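You operate a simulated robot arm through the tools that you are given. There is no shell and no other tool.

The job below is to be done with a simulated two-armed robot. You get a single attempt, and the scene is never put back.

JOB
Shut the laser down and move its pack to dock A of the charger.
Fine: its white knob on Lock and switch off before the pack comes out; charger on; height dial and other packs stay.

Only the result counts: the job must be done as asked and must still hold three seconds after the hand-in. Knocking over, shifting, dropping, spilling or breaking anything else fails it.

ROBOT AND FRAMES
Two 7-joint arms with fingered hands on one trunk that stands fixed in place. Base frame: the origin is at the foot of the trunk, x ahead of it, y to its left, z up. Lengths are in m, angles in rad, forces in N, time in s.
The left shoulder is at [0.042, 0.163, 1.061], the right one opposite. Each reaches about 1.215 m from its shoulder. Payload 4 kg a hand.
Tool frame (each hand has its own): the origin (TCP) lies between the finger pads and is the grasp point; the fingertips stand 0.036 m ahead of it; z points along the fingers, y is the line along which they close. The gripper opens to 0.124 m; its body begins 0.042 m behind the TCP. The gripper is a hand of 4 fingers: y runs from the thumb to the fingers, the wrist lies at [-0.015, -0.099, -0.189] in the tool frame.
Orientation is told as [roll, pitch, yaw] about the base's x, y, z axes, in that order, counted from this pose: with the fingers straight down and the wrist toward the robot, the tool's x, y and z point along [0, 1, 0], [1, 0, 0] and [0, 0, -1] of the base frame.

CONTROLS
- The arms move only by the tool apply_moves. It takes "left_targets", "right_targets" or both (then of equal length, played together; a hand with none holds still); each is a list of rows, each a list of 6 numbers: the shift along the tool's x, y, z in m, then the turn, a rotation vector about the tool's x, y, z in rad. In form: [[tx, ty, tz, ax, ay, az], ...]. A call has 1 to 20 rows; each row is the pose to reach, as a shift and turn from the pose commanded when the call began, along the tool's axes at that moment. Rows are played at 5 a second. More than 0.05 m and 0.15 rad between two rows, and nothing of the call is played. Where a pose cannot be reached the arm comes as near as it can. A force on the tool above 40 N (or 10 N above the force at the start of the call, whichever is more), or a blocked arm, ends the call early, and 0.2 s more pass. In this call time passes only in rows, and 0.2 s behind the last. The reply holds the time, the measured pose of the TCP, the force on the tool along the base axes, the opening and the grip force, in the units named above and with some noise, with the torque about the TCP (base axes, N m) and any sound that the robot's microphone picked up, and new pictures: "pictures" is both (left out), scene, wrist or none (wrist: the cameras of the hands that moved).
- Cameras (640 x 400 px; columns grow to the right, rows downward): "scene" is now at [0.1498, 0.0271, 1.3156]; the picture's right is [0.32, -0.95, -0.05], its down [-0.30, -0.05, -0.95] and it looks along [0.90, 0.32, -0.30] (base axes); focal length 269 px, centre (320, 200). "left" rides on the left gripper at [-0.075, -0.086, -0.123] in its tool frame; the picture's right is [-0.70, -0.34, 0.63], its down [0.65, -0.68, 0.35] and it looks along [0.31, 0.65, 0.69] (tool axes); focal length 275 px, centre (320, 200). "right" rides on the right gripper at [0.075, -0.086, -0.123] in its tool frame; the picture's right is [-0.70, 0.34, -0.63], its down [-0.64, -0.68, 0.35] and it looks along [-0.32, 0.65, 0.69] (tool axes); focal length 275 px, centre (320, 200). There is no depth. A picture from a camera that has moved, and an enlarged one, comes with that camera's place and axes in the base frame and with its lens.
- raise_lower(by): moves the trunk up (or, below 0, down) by that many m; the arms and the scene camera ride with it, the base frame stays. It gives what a move gives, with no picture.
- move_fingers(index, middle, ring, thumb_bend, thumb_turn, hand): sets how far each is bent, from 0 (flat) to 1 (curled in); at 0.3 the hand is open as for a grip, at 0.7 the pads meet at the TCP. One left out holds its place. A second passes; each finger stops where it meets its share of the squeeze, and holds until it gets a number again. It is the only way to open and close the hand. It gives what a move gives, with no picture; readings hold the bend of each and the force on the fingers (four entries, about 0 where the hand has none), thumb and palm. thumb_turn goes from beside the hand (0) to across from the fingers (1), as for a grip.
- aim_head(pan, tilt): turns the head with the scene camera to pan (to the left, within 1.501 rad either way) and tilt (down, from -0.506 to 1.204), counted from straight ahead of the robot (the tilt from the chest, where the trunk bows). It gives what a move gives, and a new picture of the scene camera.
- inspect(camera, box): a new picture of the part [left, top, right, bottom] of that camera's present view, enlarged. No time passes.
- sign_off(): hands the job in; it is judged then, once.

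Places have to be worked out from the pictures, the camera data and where the tool is seen. Open the grippers and draw the arms clear of the work before you hand the job in, unless the task says otherwise.

The tools are called after ">>>" as a command line: name --argument value ..., lists and objects as JSON in quotes. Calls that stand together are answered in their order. apply_moves: Moves the arms, as the interface text tells. Its arguments: {"type":"object","properties":{"left_targets":{"type":"array"},"right_targets":{"type":"array"},"pictures":{"type":"string","enum":["both","scene","wrist","none"]}},"required":[]} The other tools are called the same way: raise_lower (by) moves the trunk up or down; move_fingers (index, middle, ring, thumb_bend, thumb_turn, hand) moves the fingers one by one; aim_head (pan, tilt) turns the head that bears the scene camera; inspect (camera, box) takes an enlarged picture of a part of a camera's view; sign_off () hands the job in.

At the start:

```text
t: 0.0
left_ee_pos: [0.7133, 0.4935, 1.3068]
left_ee_rot: [0.002, 0.0, 0.001]
left_force: [-0.1, 0.0, 0.4]
left_wrist_torque: [0.01, 0.01, -0.05]
left_opening: 0.1237
left_finger_force: 0.0
left_shape: jaw
left_bend: [0.3, 0.3, 0.3, 0.3, 0.98]
left_finger forces: [0.0, 0.0, 0.0, 0.0, 0.0, 0.0]
right_ee_pos: [0.7529, -0.2337, 1.2329]
right_ee_rot: [-0.002, 0.001, 0.0]
right_force: [-0.1, 0.4, -0.1]
right_wrist_torque: [0.0, -0.01, 0.01]
right_opening: 0.1237
right_finger_force: 0.1
right_shape: jaw
right_bend: [0.3, 0.3, 0.3, 0.3, 0.98]
right_finger forces: [0.0, 0.1, 0.0, 0.0, 0.0, 0.1]
trunk travel left (down, up): [-0.225, 0.253]
head pan, tilt (commanded): [0.326, 0.161]
```

scene: 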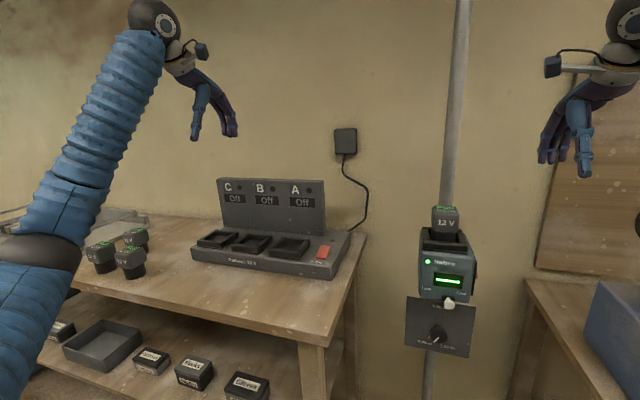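
right: 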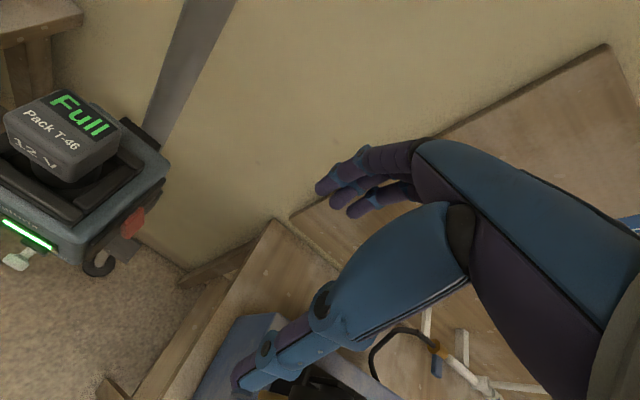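
left: 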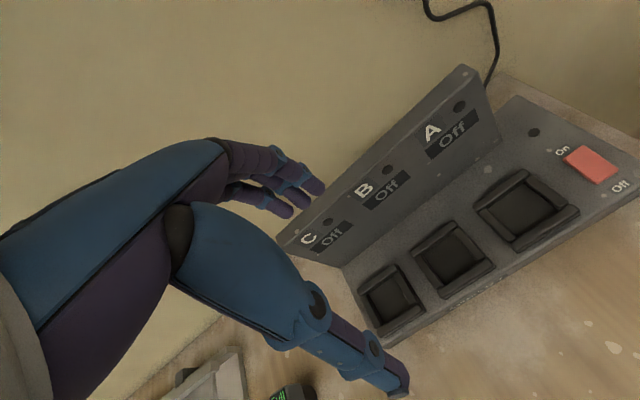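

I'll first look closely at the laser on the pole and the charger before moving anything.

>>> inspect --camera "scene" --box '[390, 190, 500, 370]'

>>> inspect --camera "scene" --box '[180, 160, 370, 290]'

>>> inspect --camera "right" --box '[0, 70, 200, 290]'

```text
2.22 times, centred on (445, 280) of scene
camera zoom: at [0.1498, 0.0271, 1.3156], right [0.32, -0.95, -0.05], down [-0.3, -0.05, -0.95], along [0.9, 0.32, -0.3], focal length 598 px, centre (42, 22)
```

zoom: 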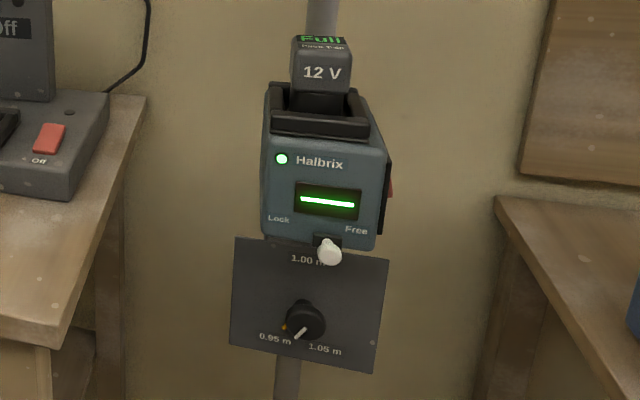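

```text
3.08 times, centred on (275, 225) of scene
camera zoom: at [0.1498, 0.0271, 1.3156], right [0.32, -0.95, -0.05], down [-0.3, -0.05, -0.95], along [0.9, 0.32, -0.3], focal length 828 px, centre (458, 123)
```

zoom: 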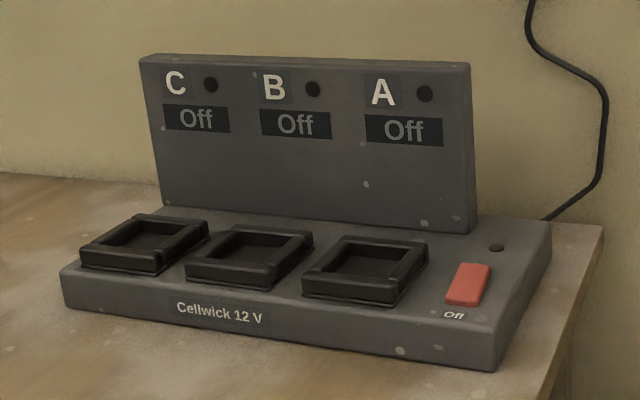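

```text
1.82 times, centred on (100, 180) of right
camera zoom: at [0.6674, -0.1576, 1.3557], right [0.34, -0.7, 0.63], down [-0.68, -0.64, -0.35], along [0.65, -0.32, -0.69], focal length 500 px, centre (720, 236)
```

zoom: 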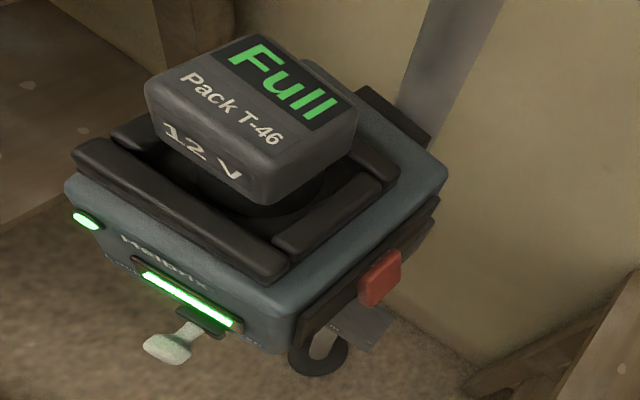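

The laser sits at about [0.75, -0.05, 1.05] with its red switch on the right side and its white lever near "Free". Dock A is around [0.77, 0.35, 0.97]. I'll zoom in on the fine details next.

>>> inspect --camera "scene" --box '[410, 200, 486, 248]'

>>> inspect --camera "scene" --box '[404, 254, 484, 304]'

>>> inspect --camera "scene" --box '[260, 225, 350, 281]'

>>> inspect --camera "left" --box '[420, 60, 640, 260]'

>>> inspect --camera "right" --box '[70, 180, 150, 290]'

>>> inspect --camera "scene" --box '[70, 210, 190, 290]'

```text
8.33 times, centred on (448, 224) of scene
camera zoom: at [0.1498, 0.0271, 1.3156], right [0.32, -0.95, -0.05], down [-0.3, -0.05, -0.95], along [0.9, 0.32, -0.3], focal length 2241 px, centre (-747, 0)
```

zoom: 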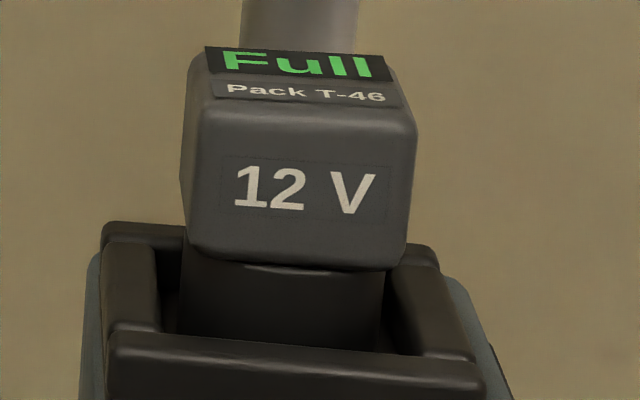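

```text
8.00 times, centred on (444, 279) of scene
camera zoom: at [0.1498, 0.0271, 1.3156], right [0.32, -0.95, -0.05], down [-0.3, -0.05, -0.95], along [0.9, 0.32, -0.3], focal length 2152 px, centre (-672, -432)
```

zoom: 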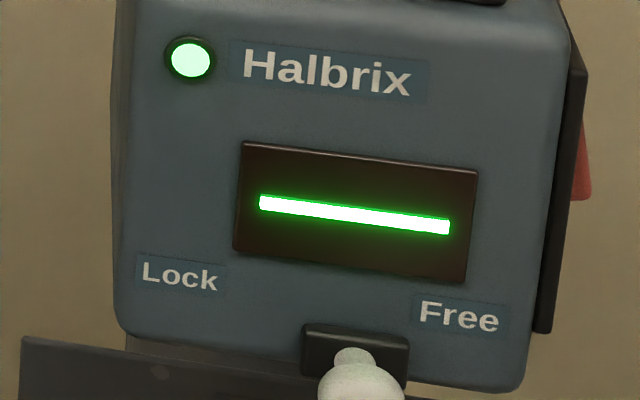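

```text
7.11 times, centred on (305, 253) of scene
camera zoom: at [0.1498, 0.0271, 1.3156], right [0.32, -0.95, -0.05], down [-0.3, -0.05, -0.95], along [0.9, 0.32, -0.3], focal length 1912 px, centre (427, -177)
```

zoom: 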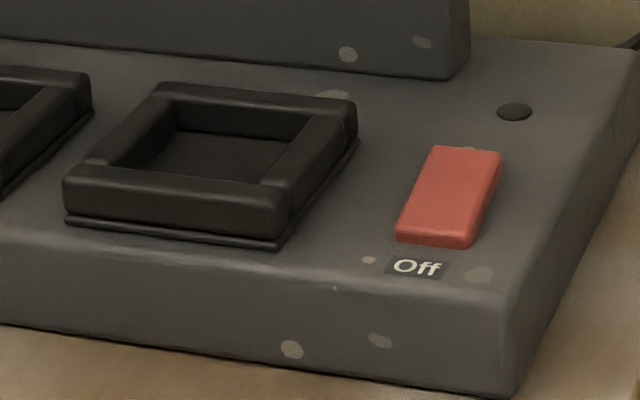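

```text
2.00 times, centred on (530, 160) of left
camera zoom: at [0.6273, 0.4195, 1.4302], right [-0.34, -0.7, -0.63], down [-0.68, 0.65, -0.35], along [0.65, 0.31, -0.69], focal length 551 px, centre (-100, 280)
```

zoom: 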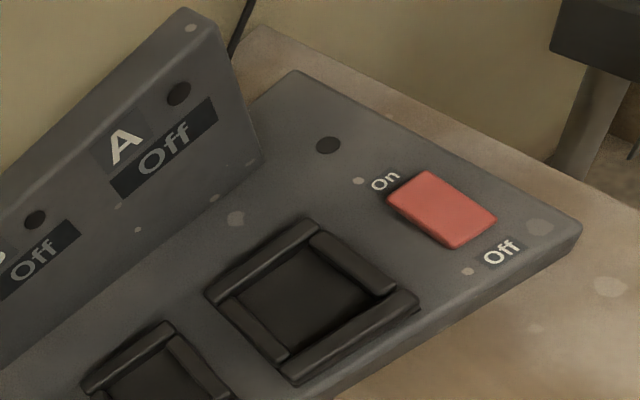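

```text
3.64 times, centred on (110, 235) of right
camera zoom: at [0.6674, -0.1576, 1.3557], right [0.34, -0.7, 0.63], down [-0.68, -0.64, -0.35], along [0.65, -0.32, -0.69], focal length 1001 px, centre (1084, 73)
```

zoom: 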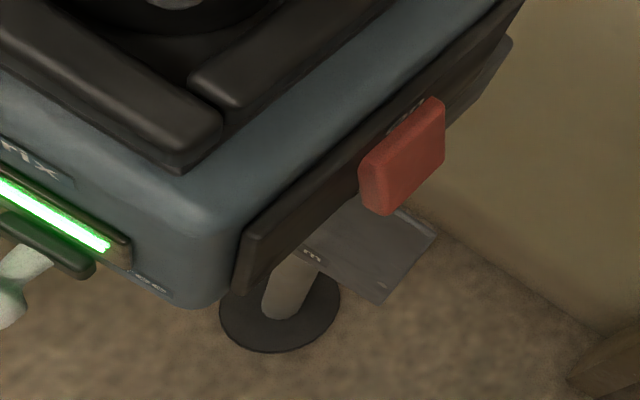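

```text
5.00 times, centred on (130, 250) of scene
camera zoom: at [0.1498, 0.0271, 1.3156], right [0.32, -0.95, -0.05], down [-0.3, -0.05, -0.95], along [0.9, 0.32, -0.3], focal length 1345 px, centre (1270, -50)
```

zoom: 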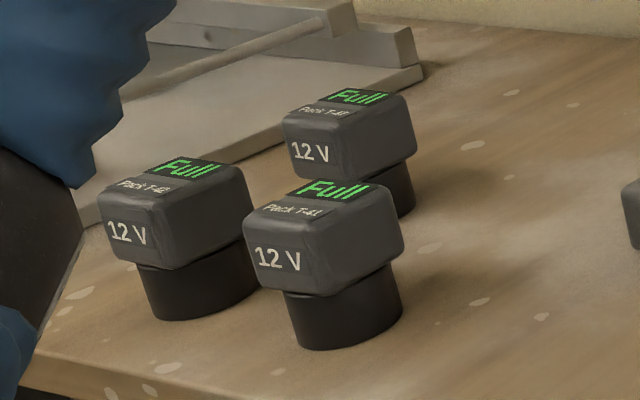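

Next I'll get close views of the white knob and its slot, and of the height dial plate, to learn how the knob moves.

>>> inspect --camera "right" --box '[0, 200, 90, 290]'

>>> inspect --camera "scene" --box '[420, 275, 476, 315]'

>>> inspect --camera "scene" --box '[396, 285, 486, 365]'

>>> aim_head --pan -0.05 --tilt 0.35

```text
4.44 times, centred on (45, 245) of right
camera zoom: at [0.6674, -0.1576, 1.3557], right [0.34, -0.7, 0.63], down [-0.68, -0.64, -0.35], along [0.65, -0.32, -0.69], focal length 1224 px, centre (1542, 0)
```

zoom: 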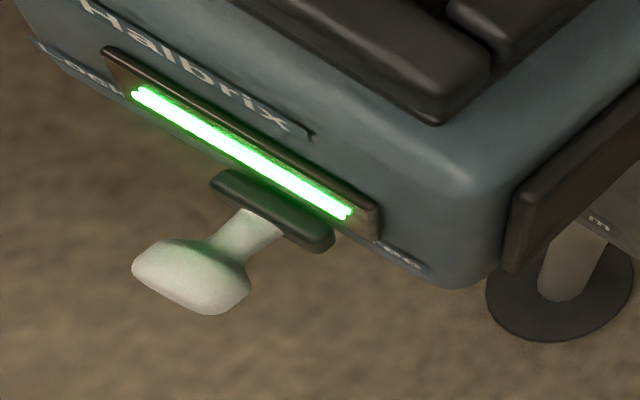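

```text
10.00 times, centred on (448, 295) of scene
camera zoom: at [0.1498, 0.0271, 1.3156], right [0.32, -0.95, -0.05], down [-0.3, -0.05, -0.95], along [0.9, 0.32, -0.3], focal length 2689 px, centre (-960, -750)
```

zoom: 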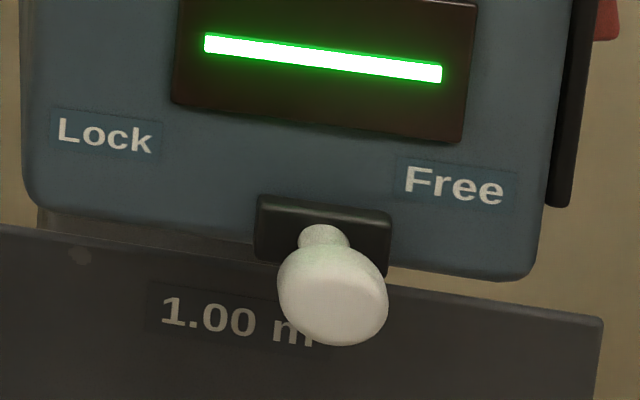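

```text
5.00 times, centred on (441, 325) of scene
camera zoom: at [0.1498, 0.0271, 1.3156], right [0.32, -0.95, -0.05], down [-0.3, -0.05, -0.95], along [0.9, 0.32, -0.3], focal length 1345 px, centre (-285, -425)
```

zoom: 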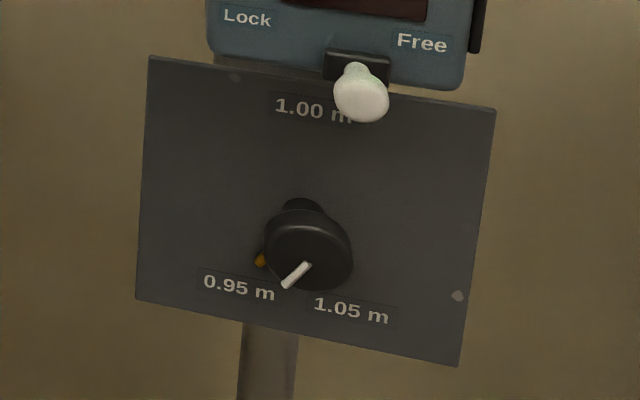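

```text
t: 0.8
left_ee_pos: [0.7128, 0.4938, 1.3063]
left_ee_rot: [0.0, 0.001, 0.0]
left_force: [0.1, -0.1, -1.0]
left_wrist_torque: [-0.02, 0.02, -0.01]
left_opening: 0.1238
left_finger_force: 0.0
left_shape: jaw
left_bend: [0.3, 0.3, 0.3, 0.3, 0.98]
left_finger forces: [0.0, 0.0, 0.1, 0.0, 0.0, 0.0]
right_ee_pos: [0.7544, -0.2331, 1.2319]
right_ee_rot: [0.001, 0.002, 0.001]
right_force: [-1.0, 0.2, -0.6]
right_wrist_torque: [-0.05, -0.05, 0.03]
right_opening: 0.1235
right_finger_force: 0.1
right_shape: jaw
right_bend: [0.3, 0.3, 0.3, 0.3, 0.98]
right_finger forces: [0.0, 0.0, 0.0, 0.0, 0.0, 0.0]
trunk travel left (down, up): [-0.225, 0.253]
head pan, tilt (commanded): [-0.051, 0.351]
camera scene: at [0.152, -0.0073, 1.2973], right [-0.05, -1.0, 0.01], down [-0.48, 0.02, -0.88], along [0.87, -0.05, -0.48], focal length 269 px, centre (320, 200)
```

scene: 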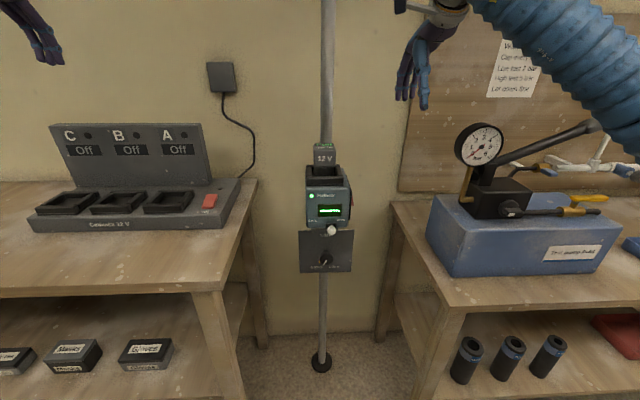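

The head now looks straight at the laser, which is mounted on a floor-standing pole that looks knockable. I'll zoom in from this pose for localisation.

>>> inspect --camera "scene" --box '[288, 135, 368, 185]'

>>> inspect --camera "scene" --box '[288, 185, 368, 235]'

>>> inspect --camera "scene" --box '[130, 115, 270, 235]'

>>> inspect --camera "scene" --box '[290, 220, 370, 400]'

```text
8.00 times, centred on (328, 160) of scene
camera zoom: at [0.152, -0.0073, 1.2973], right [-0.05, -1.0, 0.01], down [-0.48, 0.02, -0.88], along [0.87, -0.05, -0.48], focal length 2152 px, centre (256, 520)
```

zoom: 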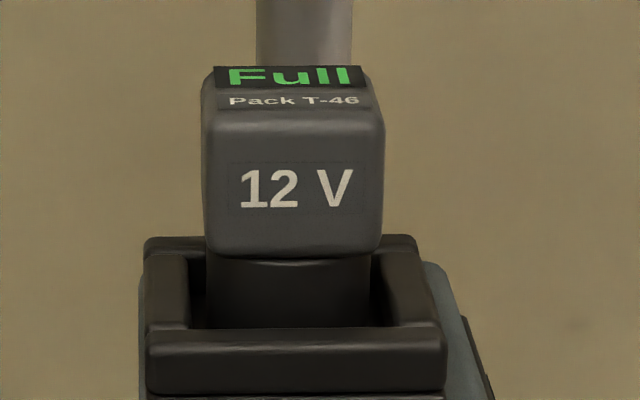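

```text
8.00 times, centred on (328, 210) of scene
camera zoom: at [0.152, -0.0073, 1.2973], right [-0.05, -1.0, 0.01], down [-0.48, 0.02, -0.88], along [0.87, -0.05, -0.48], focal length 2152 px, centre (256, 120)
```

zoom: 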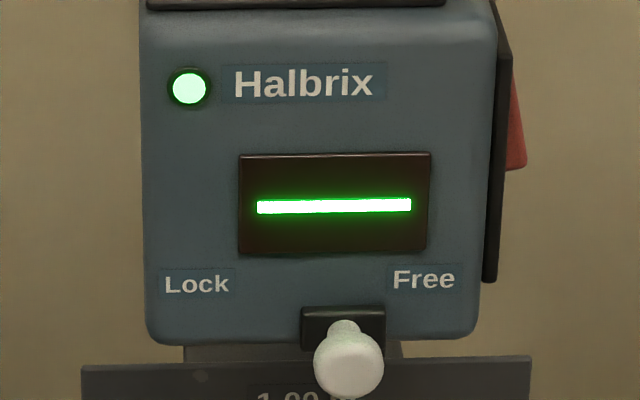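

```text
3.33 times, centred on (200, 175) of scene
camera zoom: at [0.152, -0.0073, 1.2973], right [-0.05, -1.0, 0.01], down [-0.48, 0.02, -0.88], along [0.87, -0.05, -0.48], focal length 896 px, centre (720, 283)
```

zoom: 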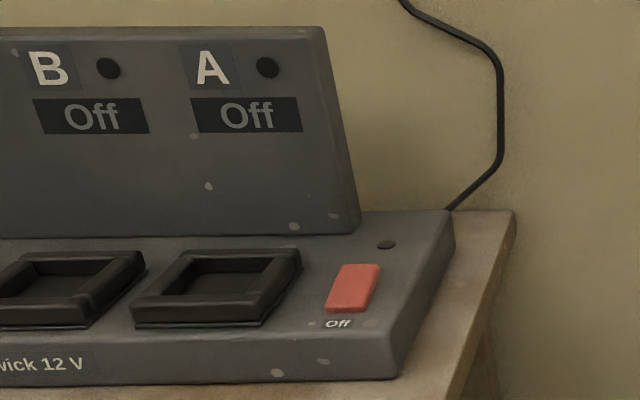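

```text
2.22 times, centred on (330, 310) of scene
camera zoom: at [0.152, -0.0073, 1.2973], right [-0.05, -1.0, 0.01], down [-0.48, 0.02, -0.88], along [0.87, -0.05, -0.48], focal length 598 px, centre (298, -44)
```

zoom: 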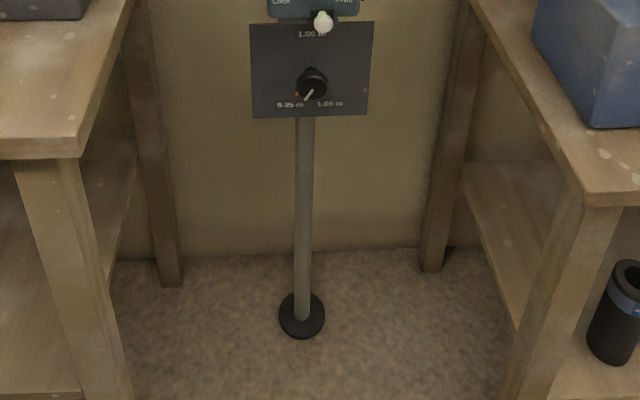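

The knob is a slider near [0.70, -0.065, 0.91], the pack head is about 52 mm wide at roughly [0.78, -0.05, 1.08], and dock A is at about [0.773, 0.344, 0.968]. I'll shape the right hand into a pointing index to work the knob and the switch, then check where its tip sits.

>>> move_fingers --hand "right" --index 0.3 --middle 1.0 --ring 1.0 --thumb_bend 0.3 --thumb_turn 0.0

>>> inspect --camera "right" --box '[0, 0, 640, 400]'

>>> inspect --camera "scene" --box '[370, 0, 490, 120]'

```text
t: 1.9
left_ee_pos: [0.713, 0.4931, 1.3067]
left_ee_rot: [0.0, 0.0, -0.001]
left_force: [0.3, 0.3, -0.1]
left_wrist_torque: [0.04, 0.01, 0.02]
left_opening: 0.1234
left_finger_force: 0.1
left_shape: jaw
left_bend: [0.3, 0.3, 0.3, 0.3, 0.98]
left_finger forces: [0.0, 0.0, 0.1, 0.1, 0.1, 0.0]
right_ee_pos: [0.7544, -0.2339, 1.2319]
right_ee_rot: [0.0, 0.002, 0.0]
right_force: [0.2, -0.3, 0.3]
right_wrist_torque: [0.0, -0.02, 0.01]
right_opening: 0.1717
right_finger_force: 0.1
right_shape: fingers
right_bend: [0.3, 1.0, 1.0, 0.3, 0.0]
right_finger forces: [0.0, 0.1, 0.0, 0.0, 0.0, 0.0]
trunk travel left (down, up): [-0.225, 0.253]
head pan, tilt (commanded): [-0.051, 0.351]
```

```text
1.00 times, centred on (320, 200) of right (not enlarged: the box is as wide or as high as the picture)
camera zoom: at [0.6674, -0.1576, 1.3557], right [0.34, -0.7, 0.63], down [-0.68, -0.64, -0.35], along [0.65, -0.32, -0.69], focal length 275 px, centre (320, 200)
```

zoom: 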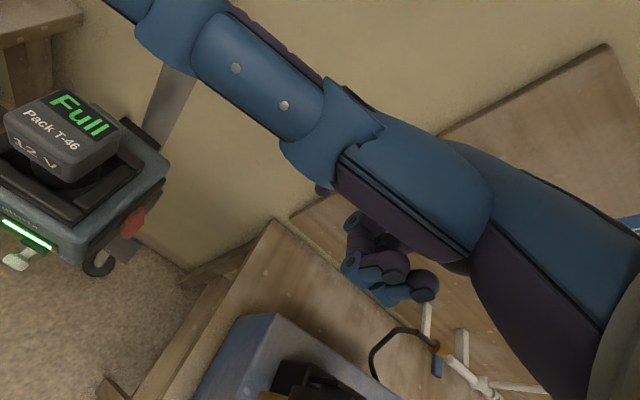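

```text
3.33 times, centred on (430, 60) of scene
camera zoom: at [0.152, -0.0074, 1.2972], right [-0.05, -1.0, 0.01], down [-0.48, 0.02, -0.88], along [0.87, -0.05, -0.48], focal length 896 px, centre (-47, 667)
```

zoom: 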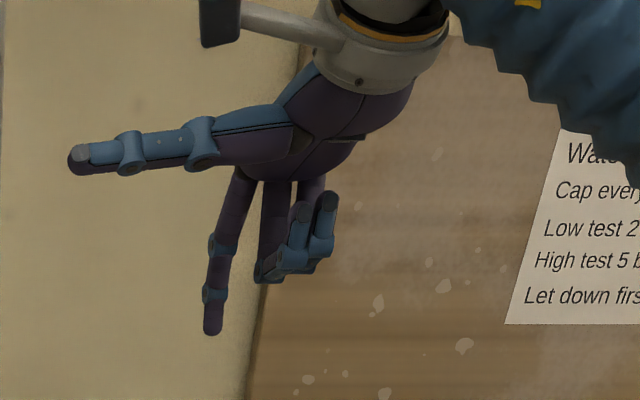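

The turned-out thumb sticks far sideways and blocks the camera, so I'll turn it across and curl it in instead.

>>> move_fingers --hand "right" --index 0.3 --middle 1.0 --ring 1.0 --thumb_bend 0.9 --thumb_turn 1.0

>>> inspect --camera "right" --box '[0, 0, 640, 400]'

>>> inspect --camera "scene" --box '[370, 0, 490, 120]'

```text
t: 2.9
left_ee_pos: [0.7127, 0.494, 1.3061]
left_ee_rot: [0.001, -0.001, 0.0]
left_force: [0.5, 0.4, 0.2]
left_wrist_torque: [0.01, 0.01, 0.0]
left_opening: 0.1239
left_finger_force: 0.0
left_shape: jaw
left_bend: [0.3, 0.3, 0.3, 0.3, 0.98]
left_finger forces: [0.0, 0.0, 0.1, 0.0, 0.0, 0.1]
right_ee_pos: [0.7538, -0.233, 1.2321]
right_ee_rot: [0.0, 0.001, 0.0]
right_force: [-0.2, 0.4, 0.0]
right_wrist_torque: [0.0, 0.0, 0.01]
right_opening: 0.016
right_finger_force: 0.1
right_shape: fingers
right_bend: [0.3, 1.0, 1.0, 0.9, 1.0]
right_finger forces: [0.0, 0.0, 0.0, 0.0, 0.0, 0.0]
trunk travel left (down, up): [-0.225, 0.253]
head pan, tilt (commanded): [-0.051, 0.351]
```

```text
1.00 times, centred on (320, 200) of right (not enlarged: the box is as wide or as high as the picture)
camera zoom: at [0.6673, -0.1576, 1.3557], right [0.34, -0.7, 0.63], down [-0.68, -0.64, -0.35], along [0.65, -0.32, -0.69], focal length 275 px, centre (320, 200)
```

zoom: 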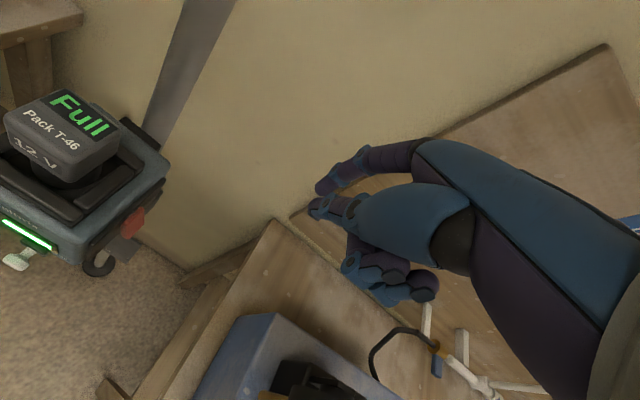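

```text
3.33 times, centred on (430, 60) of scene
camera zoom: at [0.152, -0.0074, 1.2972], right [-0.05, -1.0, 0.01], down [-0.48, 0.02, -0.88], along [0.87, -0.05, -0.48], focal length 896 px, centre (-47, 667)
```

zoom: 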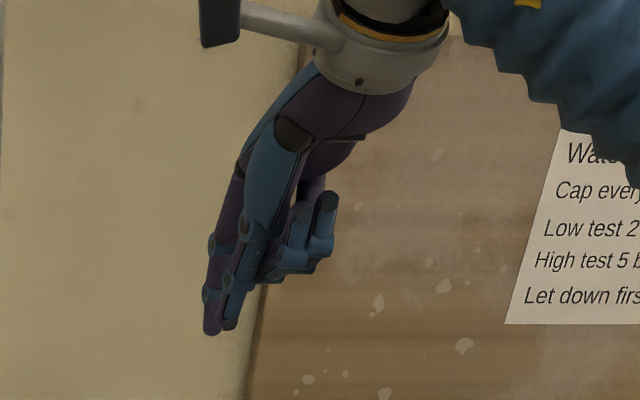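

Index and thumb are now close together. I'll look closer at the red side switch to see which way it rocks.

>>> inspect --camera "right" --box '[112, 196, 156, 246]'

>>> inspect --camera "scene" --box '[340, 185, 364, 225]'

>>> aim_head --pan -0.35 --tilt 0.5

```text
8.00 times, centred on (134, 221) of right
camera zoom: at [0.6673, -0.1576, 1.3557], right [0.34, -0.7, 0.63], down [-0.68, -0.64, -0.35], along [0.65, -0.32, -0.69], focal length 2202 px, centre (1808, 32)
```

zoom: 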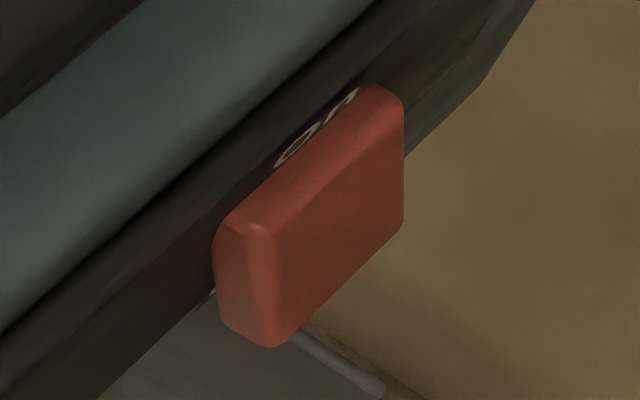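

```text
10.00 times, centred on (352, 205) of scene
camera zoom: at [0.152, -0.0074, 1.2972], right [-0.05, -1.0, 0.01], down [-0.48, 0.02, -0.88], along [0.87, -0.05, -0.48], focal length 2689 px, centre (0, 150)
```

zoom: 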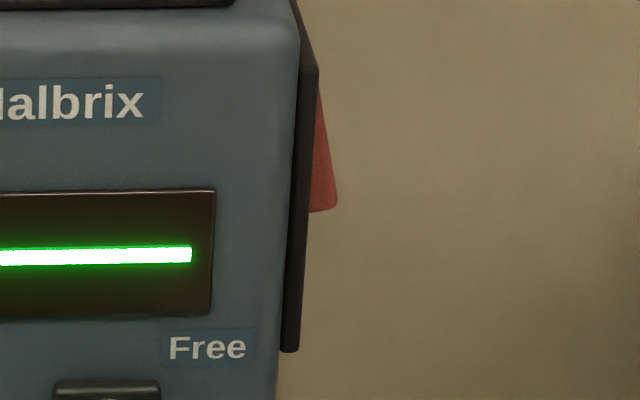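

```text
t: 3.6
left_ee_pos: [0.7115, 0.4928, 1.3066]
left_ee_rot: [0.0, 0.0, 0.0]
left_force: [-0.4, -0.2, -0.2]
left_wrist_torque: [0.0, -0.02, 0.02]
left_opening: 0.1237
left_finger_force: 0.0
left_shape: jaw
left_bend: [0.3, 0.3, 0.3, 0.3, 0.98]
left_finger forces: [0.0, 0.0, 0.0, 0.0, 0.1, 0.0]
right_ee_pos: [0.7545, -0.2329, 1.2326]
right_ee_rot: [0.0, 0.001, 0.0]
right_force: [0.5, 0.2, 0.0]
right_wrist_torque: [-0.03, -0.01, -0.02]
right_opening: 0.0156
right_finger_force: 0.1
right_shape: fingers
right_bend: [0.3, 1.0, 1.0, 0.9, 1.0]
right_finger forces: [0.0, 0.1, 0.1, 0.0, 0.0, 0.1]
trunk travel left (down, up): [-0.225, 0.253]
head pan, tilt (commanded): [-0.351, 0.499]
camera scene: at [0.1425, -0.0339, 1.2849], right [-0.34, -0.94, 0.05], down [-0.58, 0.16, -0.8], along [0.74, -0.3, -0.6], focal length 269 px, centre (320, 200)
```

scene: 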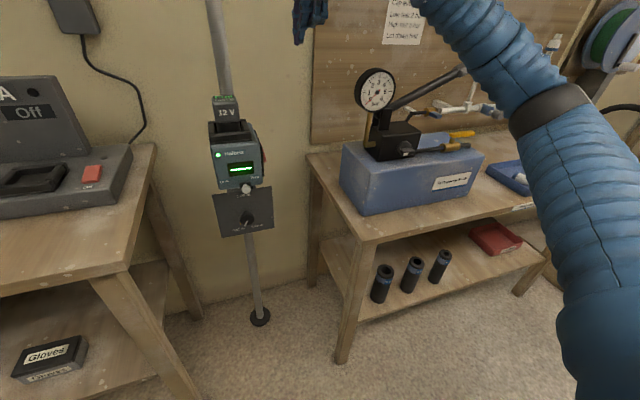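

"On" is printed at the top edge of the red rocker and its lower half sticks out, so pressing the lower half turns it off. I'll bring the right hand, index pointing forward and down, to a staging spot in front and to the right of the laser.

>>> apply_moves --right_targets '[[0.0, -0.025, 0.0, -0.075, 0, 0], [0.0, -0.06, 0.01, -0.15, 0, 0], [0.005, -0.1, 0.03, -0.225, 0, 0], [0.01, -0.13, 0.06, -0.3, 0, 0], [0.02, -0.15, 0.09, -0.375, 0, 0], [0.03, -0.154, 0.12, -0.45, 0, 0], [0.04, -0.154, 0.14, -0.525, 0, 0], [0.053, -0.154, 0.152, -0.6, 0, 0]]' --pictures "both"

```text
t: 5.5
left_ee_pos: [0.7123, 0.4921, 1.3059]
left_ee_rot: [0.001, 0.001, -0.003]
left_force: [0.2, -0.3, 1.1]
left_wrist_torque: [0.02, 0.0, 0.04]
left_opening: 0.1234
left_finger_force: 0.0
left_shape: jaw
left_bend: [0.3, 0.3, 0.3, 0.3, 0.98]
left_finger forces: [0.0, 0.0, 0.0, 0.0, 0.1, 0.0]
right_ee_pos: [0.6009, -0.1802, 1.0799]
right_ee_rot: [-0.001, -0.6, -0.002]
right_force: [-0.6, 0.3, 0.3]
right_wrist_torque: [0.0, 0.0, 0.02]
right_opening: 0.0158
right_finger_force: 0.1
right_shape: fingers
right_bend: [0.3, 1.0, 1.0, 0.9, 1.0]
right_finger forces: [0.0, 0.0, 0.0, 0.0, 0.0, 0.0]
trunk travel left (down, up): [-0.225, 0.253]
head pan, tilt (commanded): [-0.351, 0.499]
camera scene: at [0.1427, -0.034, 1.2848], right [-0.34, -0.94, 0.05], down [-0.58, 0.16, -0.8], along [0.74, -0.3, -0.6], focal length 269 px, centre (320, 200)
camera right: at [0.4591, -0.1048, 1.1334], right [-0.08, -0.7, 0.71], down [-0.37, -0.64, -0.67], along [0.93, -0.32, -0.2], focal length 275 px, centre (320, 200)
```

scene: 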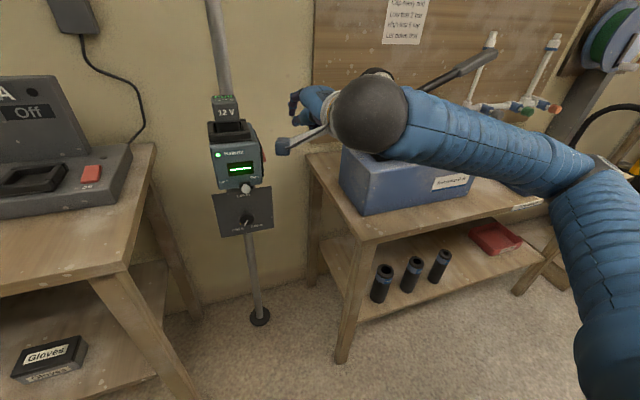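
right: 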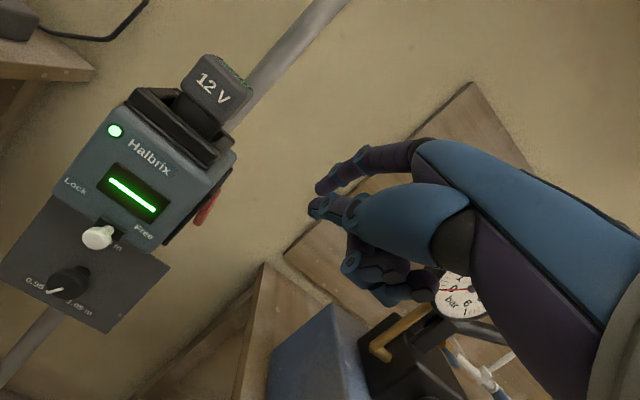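

Good view of the laser from the right wrist. I'll zoom in on both cameras to triangulate the knob, switch and pack.

>>> inspect --camera "right" --box '[50, 50, 260, 181]'

>>> inspect --camera "right" --box '[50, 170, 260, 301]'

>>> inspect --camera "scene" --box '[200, 90, 328, 170]'

>>> inspect --camera "scene" --box '[200, 160, 328, 240]'

```text
3.05 times, centred on (155, 116) of right
camera zoom: at [0.4591, -0.1048, 1.1334], right [-0.08, -0.7, 0.71], down [-0.37, -0.64, -0.67], along [0.93, -0.32, -0.2], focal length 839 px, centre (823, 458)
```

zoom: 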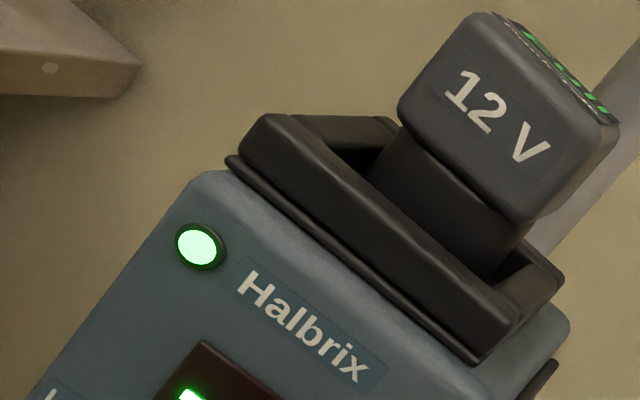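

```text
3.05 times, centred on (155, 236) of right
camera zoom: at [0.4591, -0.1048, 1.1334], right [-0.08, -0.7, 0.71], down [-0.37, -0.64, -0.67], along [0.93, -0.32, -0.2], focal length 839 px, centre (823, 92)
```

zoom: 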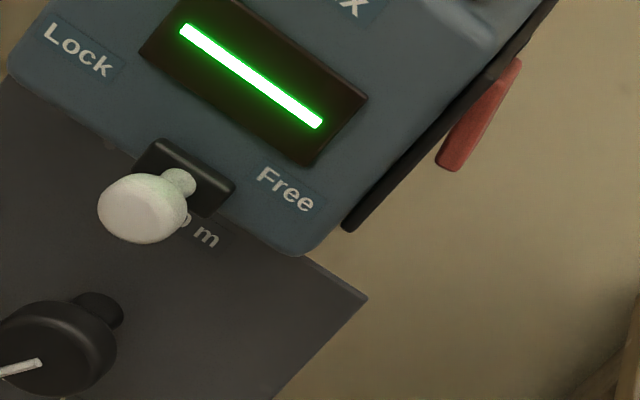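

```text
5.00 times, centred on (264, 130) of scene
camera zoom: at [0.1427, -0.034, 1.2848], right [-0.34, -0.94, 0.05], down [-0.58, 0.16, -0.8], along [0.74, -0.3, -0.6], focal length 1345 px, centre (600, 550)
```

zoom: 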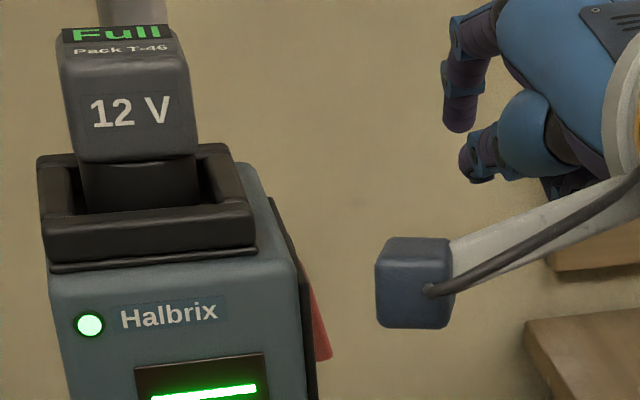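

```text
5.00 times, centred on (264, 200) of scene
camera zoom: at [0.1427, -0.034, 1.2848], right [-0.34, -0.94, 0.05], down [-0.58, 0.16, -0.8], along [0.74, -0.3, -0.6], focal length 1345 px, centre (600, 200)
```

zoom: 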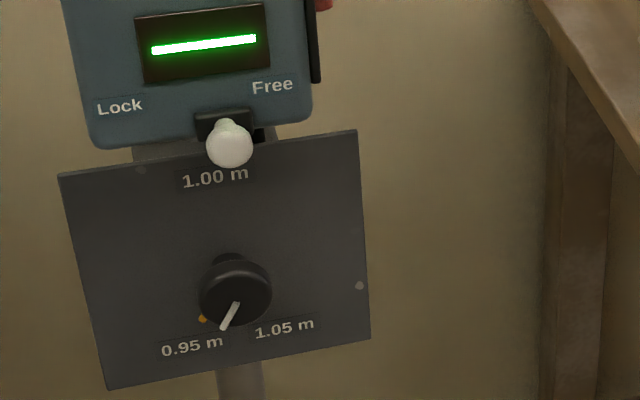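

The knob is near [0.703, -0.065, 0.911], the dial is well below it at z ≈ 0.775, and the rocker is near [0.796, -0.128, 0.944]. I'll lower the right hand halfway beside the laser and check arm clearance to the pump.

>>> apply_moves --right_targets '[[0.01, -0.017, 0.025, 0, 0, 0], [0.02, -0.034, 0.05, 0, 0, 0], [0.03, -0.051, 0.074, 0, 0, 0]]' --pictures "both"

>>> aim_head --pan -0.6 --tilt 0.5

```text
t: 6.2
left_ee_pos: [0.7127, 0.4936, 1.3065]
left_ee_rot: [-0.001, 0.003, -0.001]
left_force: [0.8, 0.4, 0.6]
left_wrist_torque: [0.0, -0.01, -0.01]
left_opening: 0.1238
left_finger_force: 0.0
left_shape: jaw
left_bend: [0.3, 0.3, 0.3, 0.3, 0.98]
left_finger forces: [0.0, 0.1, 0.1, 0.0, 0.0, 0.0]
right_ee_pos: [0.603, -0.1475, 0.9862]
right_ee_rot: [0.001, -0.599, 0.0]
right_force: [-0.6, 0.2, -0.3]
right_wrist_torque: [0.02, -0.02, -0.03]
right_opening: 0.016
right_finger_force: 0.1
right_shape: fingers
right_bend: [0.3, 1.0, 1.0, 0.9, 1.0]
right_finger forces: [0.1, 0.0, 0.0, 0.0, 0.0, 0.0]
trunk travel left (down, up): [-0.225, 0.253]
head pan, tilt (commanded): [-0.351, 0.499]
camera scene: at [0.143, -0.0339, 1.2847], right [-0.34, -0.94, 0.05], down [-0.58, 0.16, -0.8], along [0.74, -0.3, -0.6], focal length 269 px, centre (320, 200)
camera right: at [0.4614, -0.0736, 1.0414], right [-0.08, -0.7, 0.71], down [-0.37, -0.64, -0.67], along [0.93, -0.32, -0.21], focal length 275 px, centre (320, 200)
```

scene: 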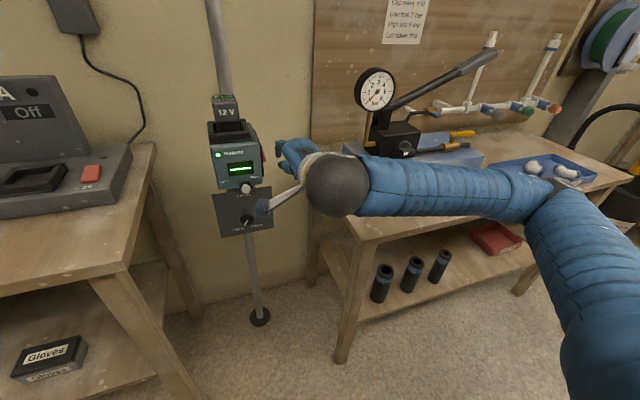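
right: 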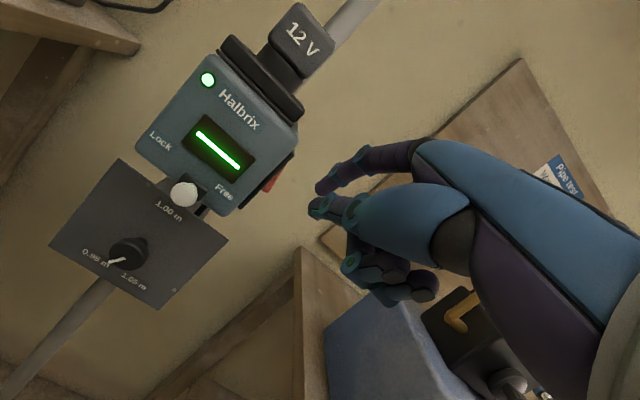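

```text
t: 7.0
left_ee_pos: [0.7135, 0.4931, 1.3058]
left_ee_rot: [0.001, 0.001, 0.001]
left_force: [-0.3, 0.1, -0.6]
left_wrist_torque: [-0.02, -0.02, 0.03]
left_opening: 0.1237
left_finger_force: 0.0
left_shape: jaw
left_bend: [0.3, 0.3, 0.3, 0.3, 0.98]
left_finger forces: [0.0, 0.1, 0.0, 0.1, 0.0, 0.1]
right_ee_pos: [0.6011, -0.1495, 0.9887]
right_ee_rot: [0.0, -0.6, 0.002]
right_force: [0.6, 0.0, 0.0]
right_wrist_torque: [0.02, -0.01, 0.0]
right_opening: 0.0155
right_finger_force: 0.0
right_shape: fingers
right_bend: [0.3, 1.0, 1.0, 0.9, 1.0]
right_finger forces: [0.0, 0.0, 0.1, 0.1, 0.1, 0.0]
trunk travel left (down, up): [-0.225, 0.253]
head pan, tilt (commanded): [-0.6, 0.499]
camera scene: at [0.1323, -0.054, 1.2865], right [-0.56, -0.83, 0.09], down [-0.53, 0.27, -0.81], along [0.64, -0.5, -0.58], focal length 269 px, centre (320, 200)
```

scene: 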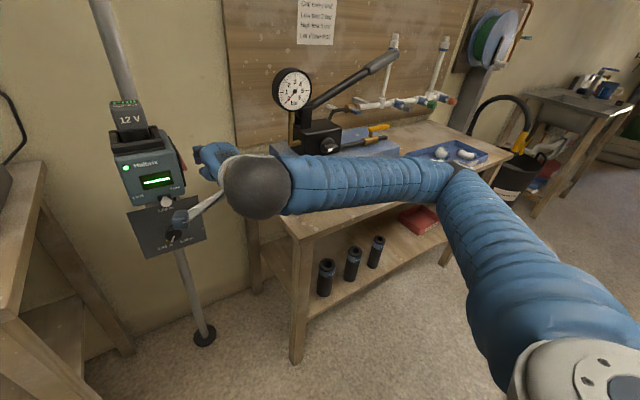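

The forearm stays in front of and above the right table with clear space around the pump. I'll lower to knob height, move slightly forward, stop short to the right of the knob, and re-aim the head at it.

>>> apply_moves --right_targets '[[0, -0.0198, 0.0289, 0, 0, 0], [0, -0.0395, 0.0578, 0, 0, 0], [0, -0.0576, 0.0842, 0, 0, 0], [0, -0.0457, 0.0924, 0, 0, 0], [0.01, -0.0337, 0.1006, 0, 0, 0], [0.02, -0.0337, 0.1006, 0, 0, 0]]' --pictures "wrist"

>>> aim_head --pan -0.1 --tilt 0.45

>>> inspect --camera "scene" --box '[270, 110, 398, 190]'

>>> inspect --camera "right" --box '[160, 60, 400, 210]'

```text
t: 8.4
left_ee_pos: [0.7142, 0.4918, 1.3063]
left_ee_rot: [0.001, 0.001, -0.002]
left_force: [0.5, -0.3, -0.2]
left_wrist_torque: [0.06, 0.04, -0.05]
left_opening: 0.1237
left_finger_force: 0.0
left_shape: jaw
left_bend: [0.3, 0.3, 0.3, 0.3, 0.98]
left_finger forces: [0.0, 0.0, 0.0, 0.1, 0.1, 0.0]
right_ee_pos: [0.6288, -0.1337, 0.8859]
right_ee_rot: [0.002, -0.599, -0.004]
right_force: [0.5, -0.8, -0.2]
right_wrist_torque: [0.0, -0.02, 0.04]
right_opening: 0.0157
right_finger_force: 0.1
right_shape: fingers
right_bend: [0.3, 1.0, 1.0, 0.9, 1.0]
right_finger forces: [0.1, 0.1, 0.0, 0.1, 0.0, 0.0]
right hand out of reach, approached as far as the arm can: row 1, 3, 4
trunk travel left (down, up): [-0.225, 0.253]
head pan, tilt (commanded): [-0.6, 0.499]
camera right: at [0.4875, -0.0574, 0.9401], right [-0.08, -0.7, 0.71], down [-0.37, -0.64, -0.67], along [0.93, -0.32, -0.21], focal length 275 px, centre (320, 200)
```

right: 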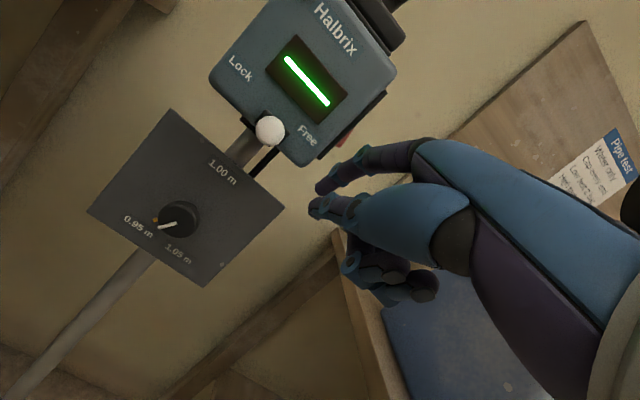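

```text
t: 9.3
left_ee_pos: [0.7134, 0.4919, 1.3052]
left_ee_rot: [-0.001, 0.0, -0.002]
left_force: [-0.2, 1.3, 0.3]
left_wrist_torque: [0.01, -0.02, 0.03]
left_opening: 0.1237
left_finger_force: 0.1
left_shape: jaw
left_bend: [0.3, 0.3, 0.3, 0.3, 0.98]
left_finger forces: [0.0, 0.0, 0.0, 0.0, 0.1, 0.1]
right_ee_pos: [0.6281, -0.1309, 0.8873]
right_ee_rot: [0.0, -0.598, 0.001]
right_force: [-0.4, -0.6, -0.2]
right_wrist_torque: [-0.01, -0.01, -0.03]
right_opening: 0.0156
right_finger_force: 0.1
right_shape: fingers
right_bend: [0.3, 1.0, 1.0, 0.9, 1.0]
right_finger forces: [0.1, 0.0, 0.0, 0.0, 0.0, 0.0]
trunk travel left (down, up): [-0.225, 0.253]
head pan, tilt (commanded): [-0.099, 0.45]
camera scene: at [0.1492, -0.012, 1.2883], right [-0.1, -0.99, 0.02], down [-0.57, 0.04, -0.82], along [0.82, -0.09, -0.57], focal length 269 px, centre (320, 200)
```

scene: 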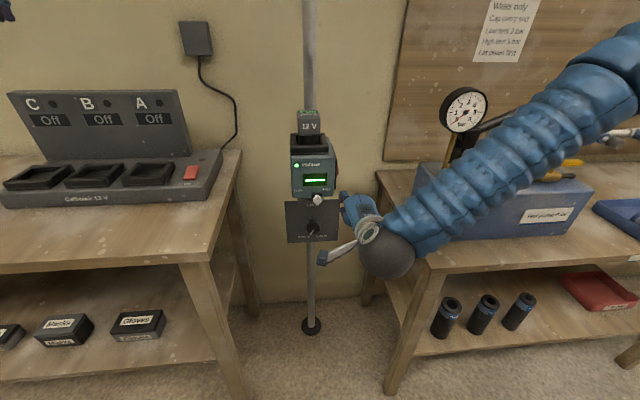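

```text
5.00 times, centred on (334, 150) of scene
camera zoom: at [0.1492, -0.012, 1.2883], right [-0.1, -0.99, 0.02], down [-0.57, 0.04, -0.82], along [0.82, -0.09, -0.57], focal length 1345 px, centre (250, 450)
```

zoom: 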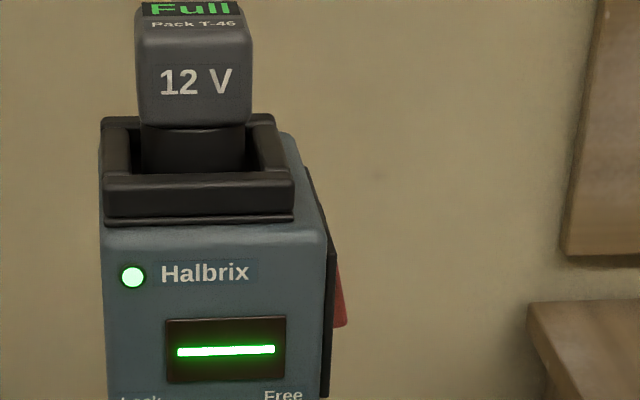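

```text
2.67 times, centred on (280, 135) of right
camera zoom: at [0.4866, -0.0559, 0.9409], right [-0.08, -0.7, 0.71], down [-0.37, -0.64, -0.67], along [0.93, -0.32, -0.21], focal length 734 px, centre (427, 373)
```

zoom: 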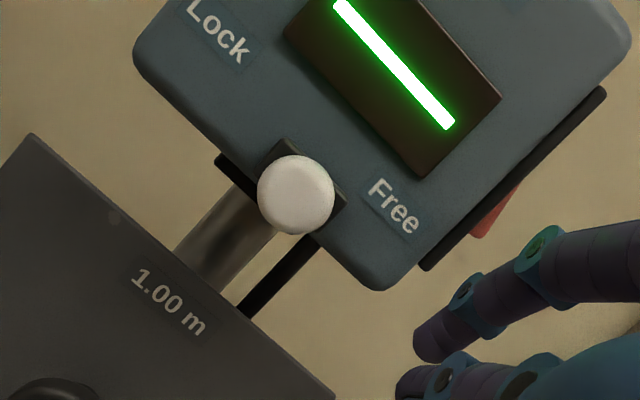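

The knob is at about [0.70, -0.0635, 0.906] and my index tip at [0.713, -0.127, 0.899], just right of it. I'll push straight to the left (tool x), first to contact and about 1 cm of travel, and then look.

>>> apply_moves --right_targets '[[0.015, 0, 0, 0, 0, 0], [0.03, 0, 0, 0, 0, 0], [0.038, 0, 0, 0, 0, 0], [0.044, 0, 0, 0, 0, 0], [0.049, 0, 0, 0, 0, 0], [0.054, 0, 0, 0, 0, 0]]' --pictures "both"

>>> inspect --camera "right" --box '[160, 60, 400, 210]'

>>> inspect --camera "scene" --box '[280, 150, 376, 210]'

```text
t: 10.8
left_ee_pos: [0.7122, 0.4932, 1.3067]
left_ee_rot: [0.001, 0.001, -0.001]
left_force: [-0.7, -0.7, -0.4]
left_wrist_torque: [0.01, 0.0, 0.01]
left_opening: 0.1236
left_finger_force: 0.1
left_shape: jaw
left_bend: [0.3, 0.3, 0.3, 0.3, 0.98]
left_finger forces: [0.0, 0.0, 0.0, 0.0, 0.1, 0.0]
right_ee_pos: [0.6279, -0.0765, 0.8885]
right_ee_rot: [0.002, -0.602, -0.001]
right_force: [-0.3, -0.6, -0.2]
right_wrist_torque: [-0.01, 0.01, 0.02]
right_opening: 0.0154
right_finger_force: 0.1
right_shape: fingers
right_bend: [0.3, 1.0, 1.0, 0.9, 1.0]
right_finger forces: [0.0, 0.1, 0.0, 0.0, 0.0, 0.0]
trunk travel left (down, up): [-0.225, 0.253]
head pan, tilt (commanded): [-0.099, 0.45]
camera scene: at [0.1492, -0.0117, 1.2883], right [-0.1, -0.99, 0.02], down [-0.57, 0.04, -0.82], along [0.82, -0.09, -0.57], focal length 269 px, centre (320, 200)
camera right: at [0.4874, -0.0003, 0.9422], right [-0.08, -0.7, 0.71], down [-0.37, -0.64, -0.67], along [0.93, -0.32, -0.2], focal length 275 px, centre (320, 200)
```

scene: 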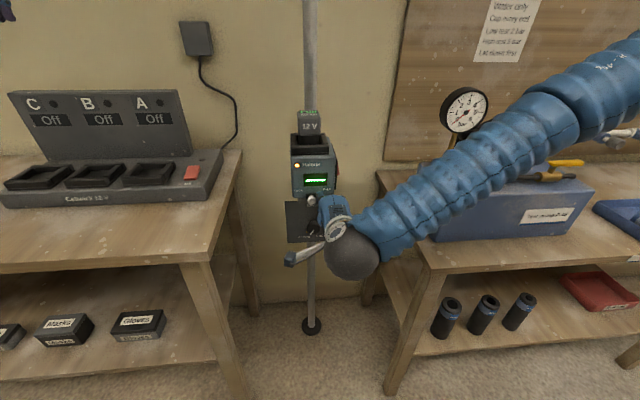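
right: 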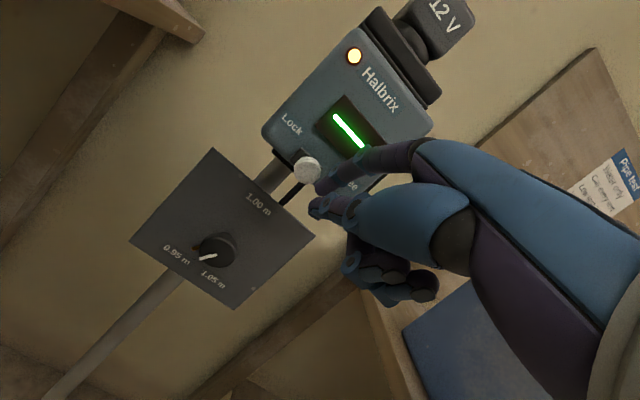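

```text
2.67 times, centred on (280, 135) of right
camera zoom: at [0.4874, -0.0003, 0.9422], right [-0.08, -0.7, 0.71], down [-0.37, -0.64, -0.67], along [0.93, -0.32, -0.2], focal length 734 px, centre (427, 373)
```

zoom: 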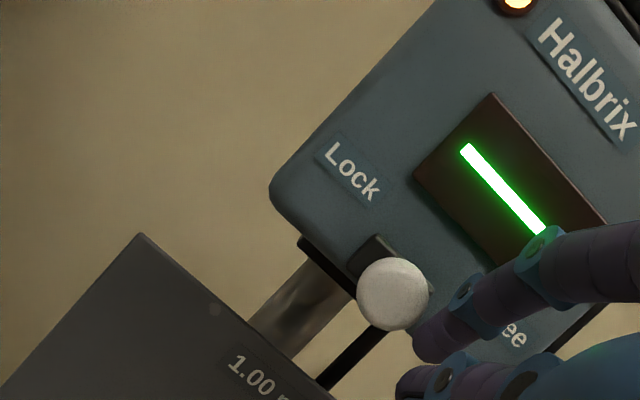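

```text
6.67 times, centred on (328, 180) of scene
camera zoom: at [0.1492, -0.0117, 1.2883], right [-0.1, -0.99, 0.02], down [-0.57, 0.04, -0.82], along [0.82, -0.09, -0.57], focal length 1793 px, centre (267, 333)
```

zoom: 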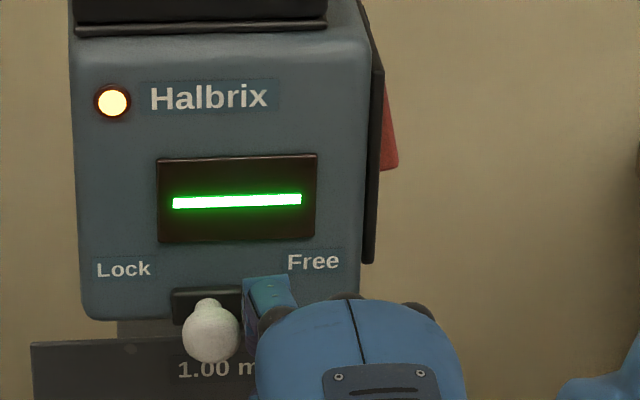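

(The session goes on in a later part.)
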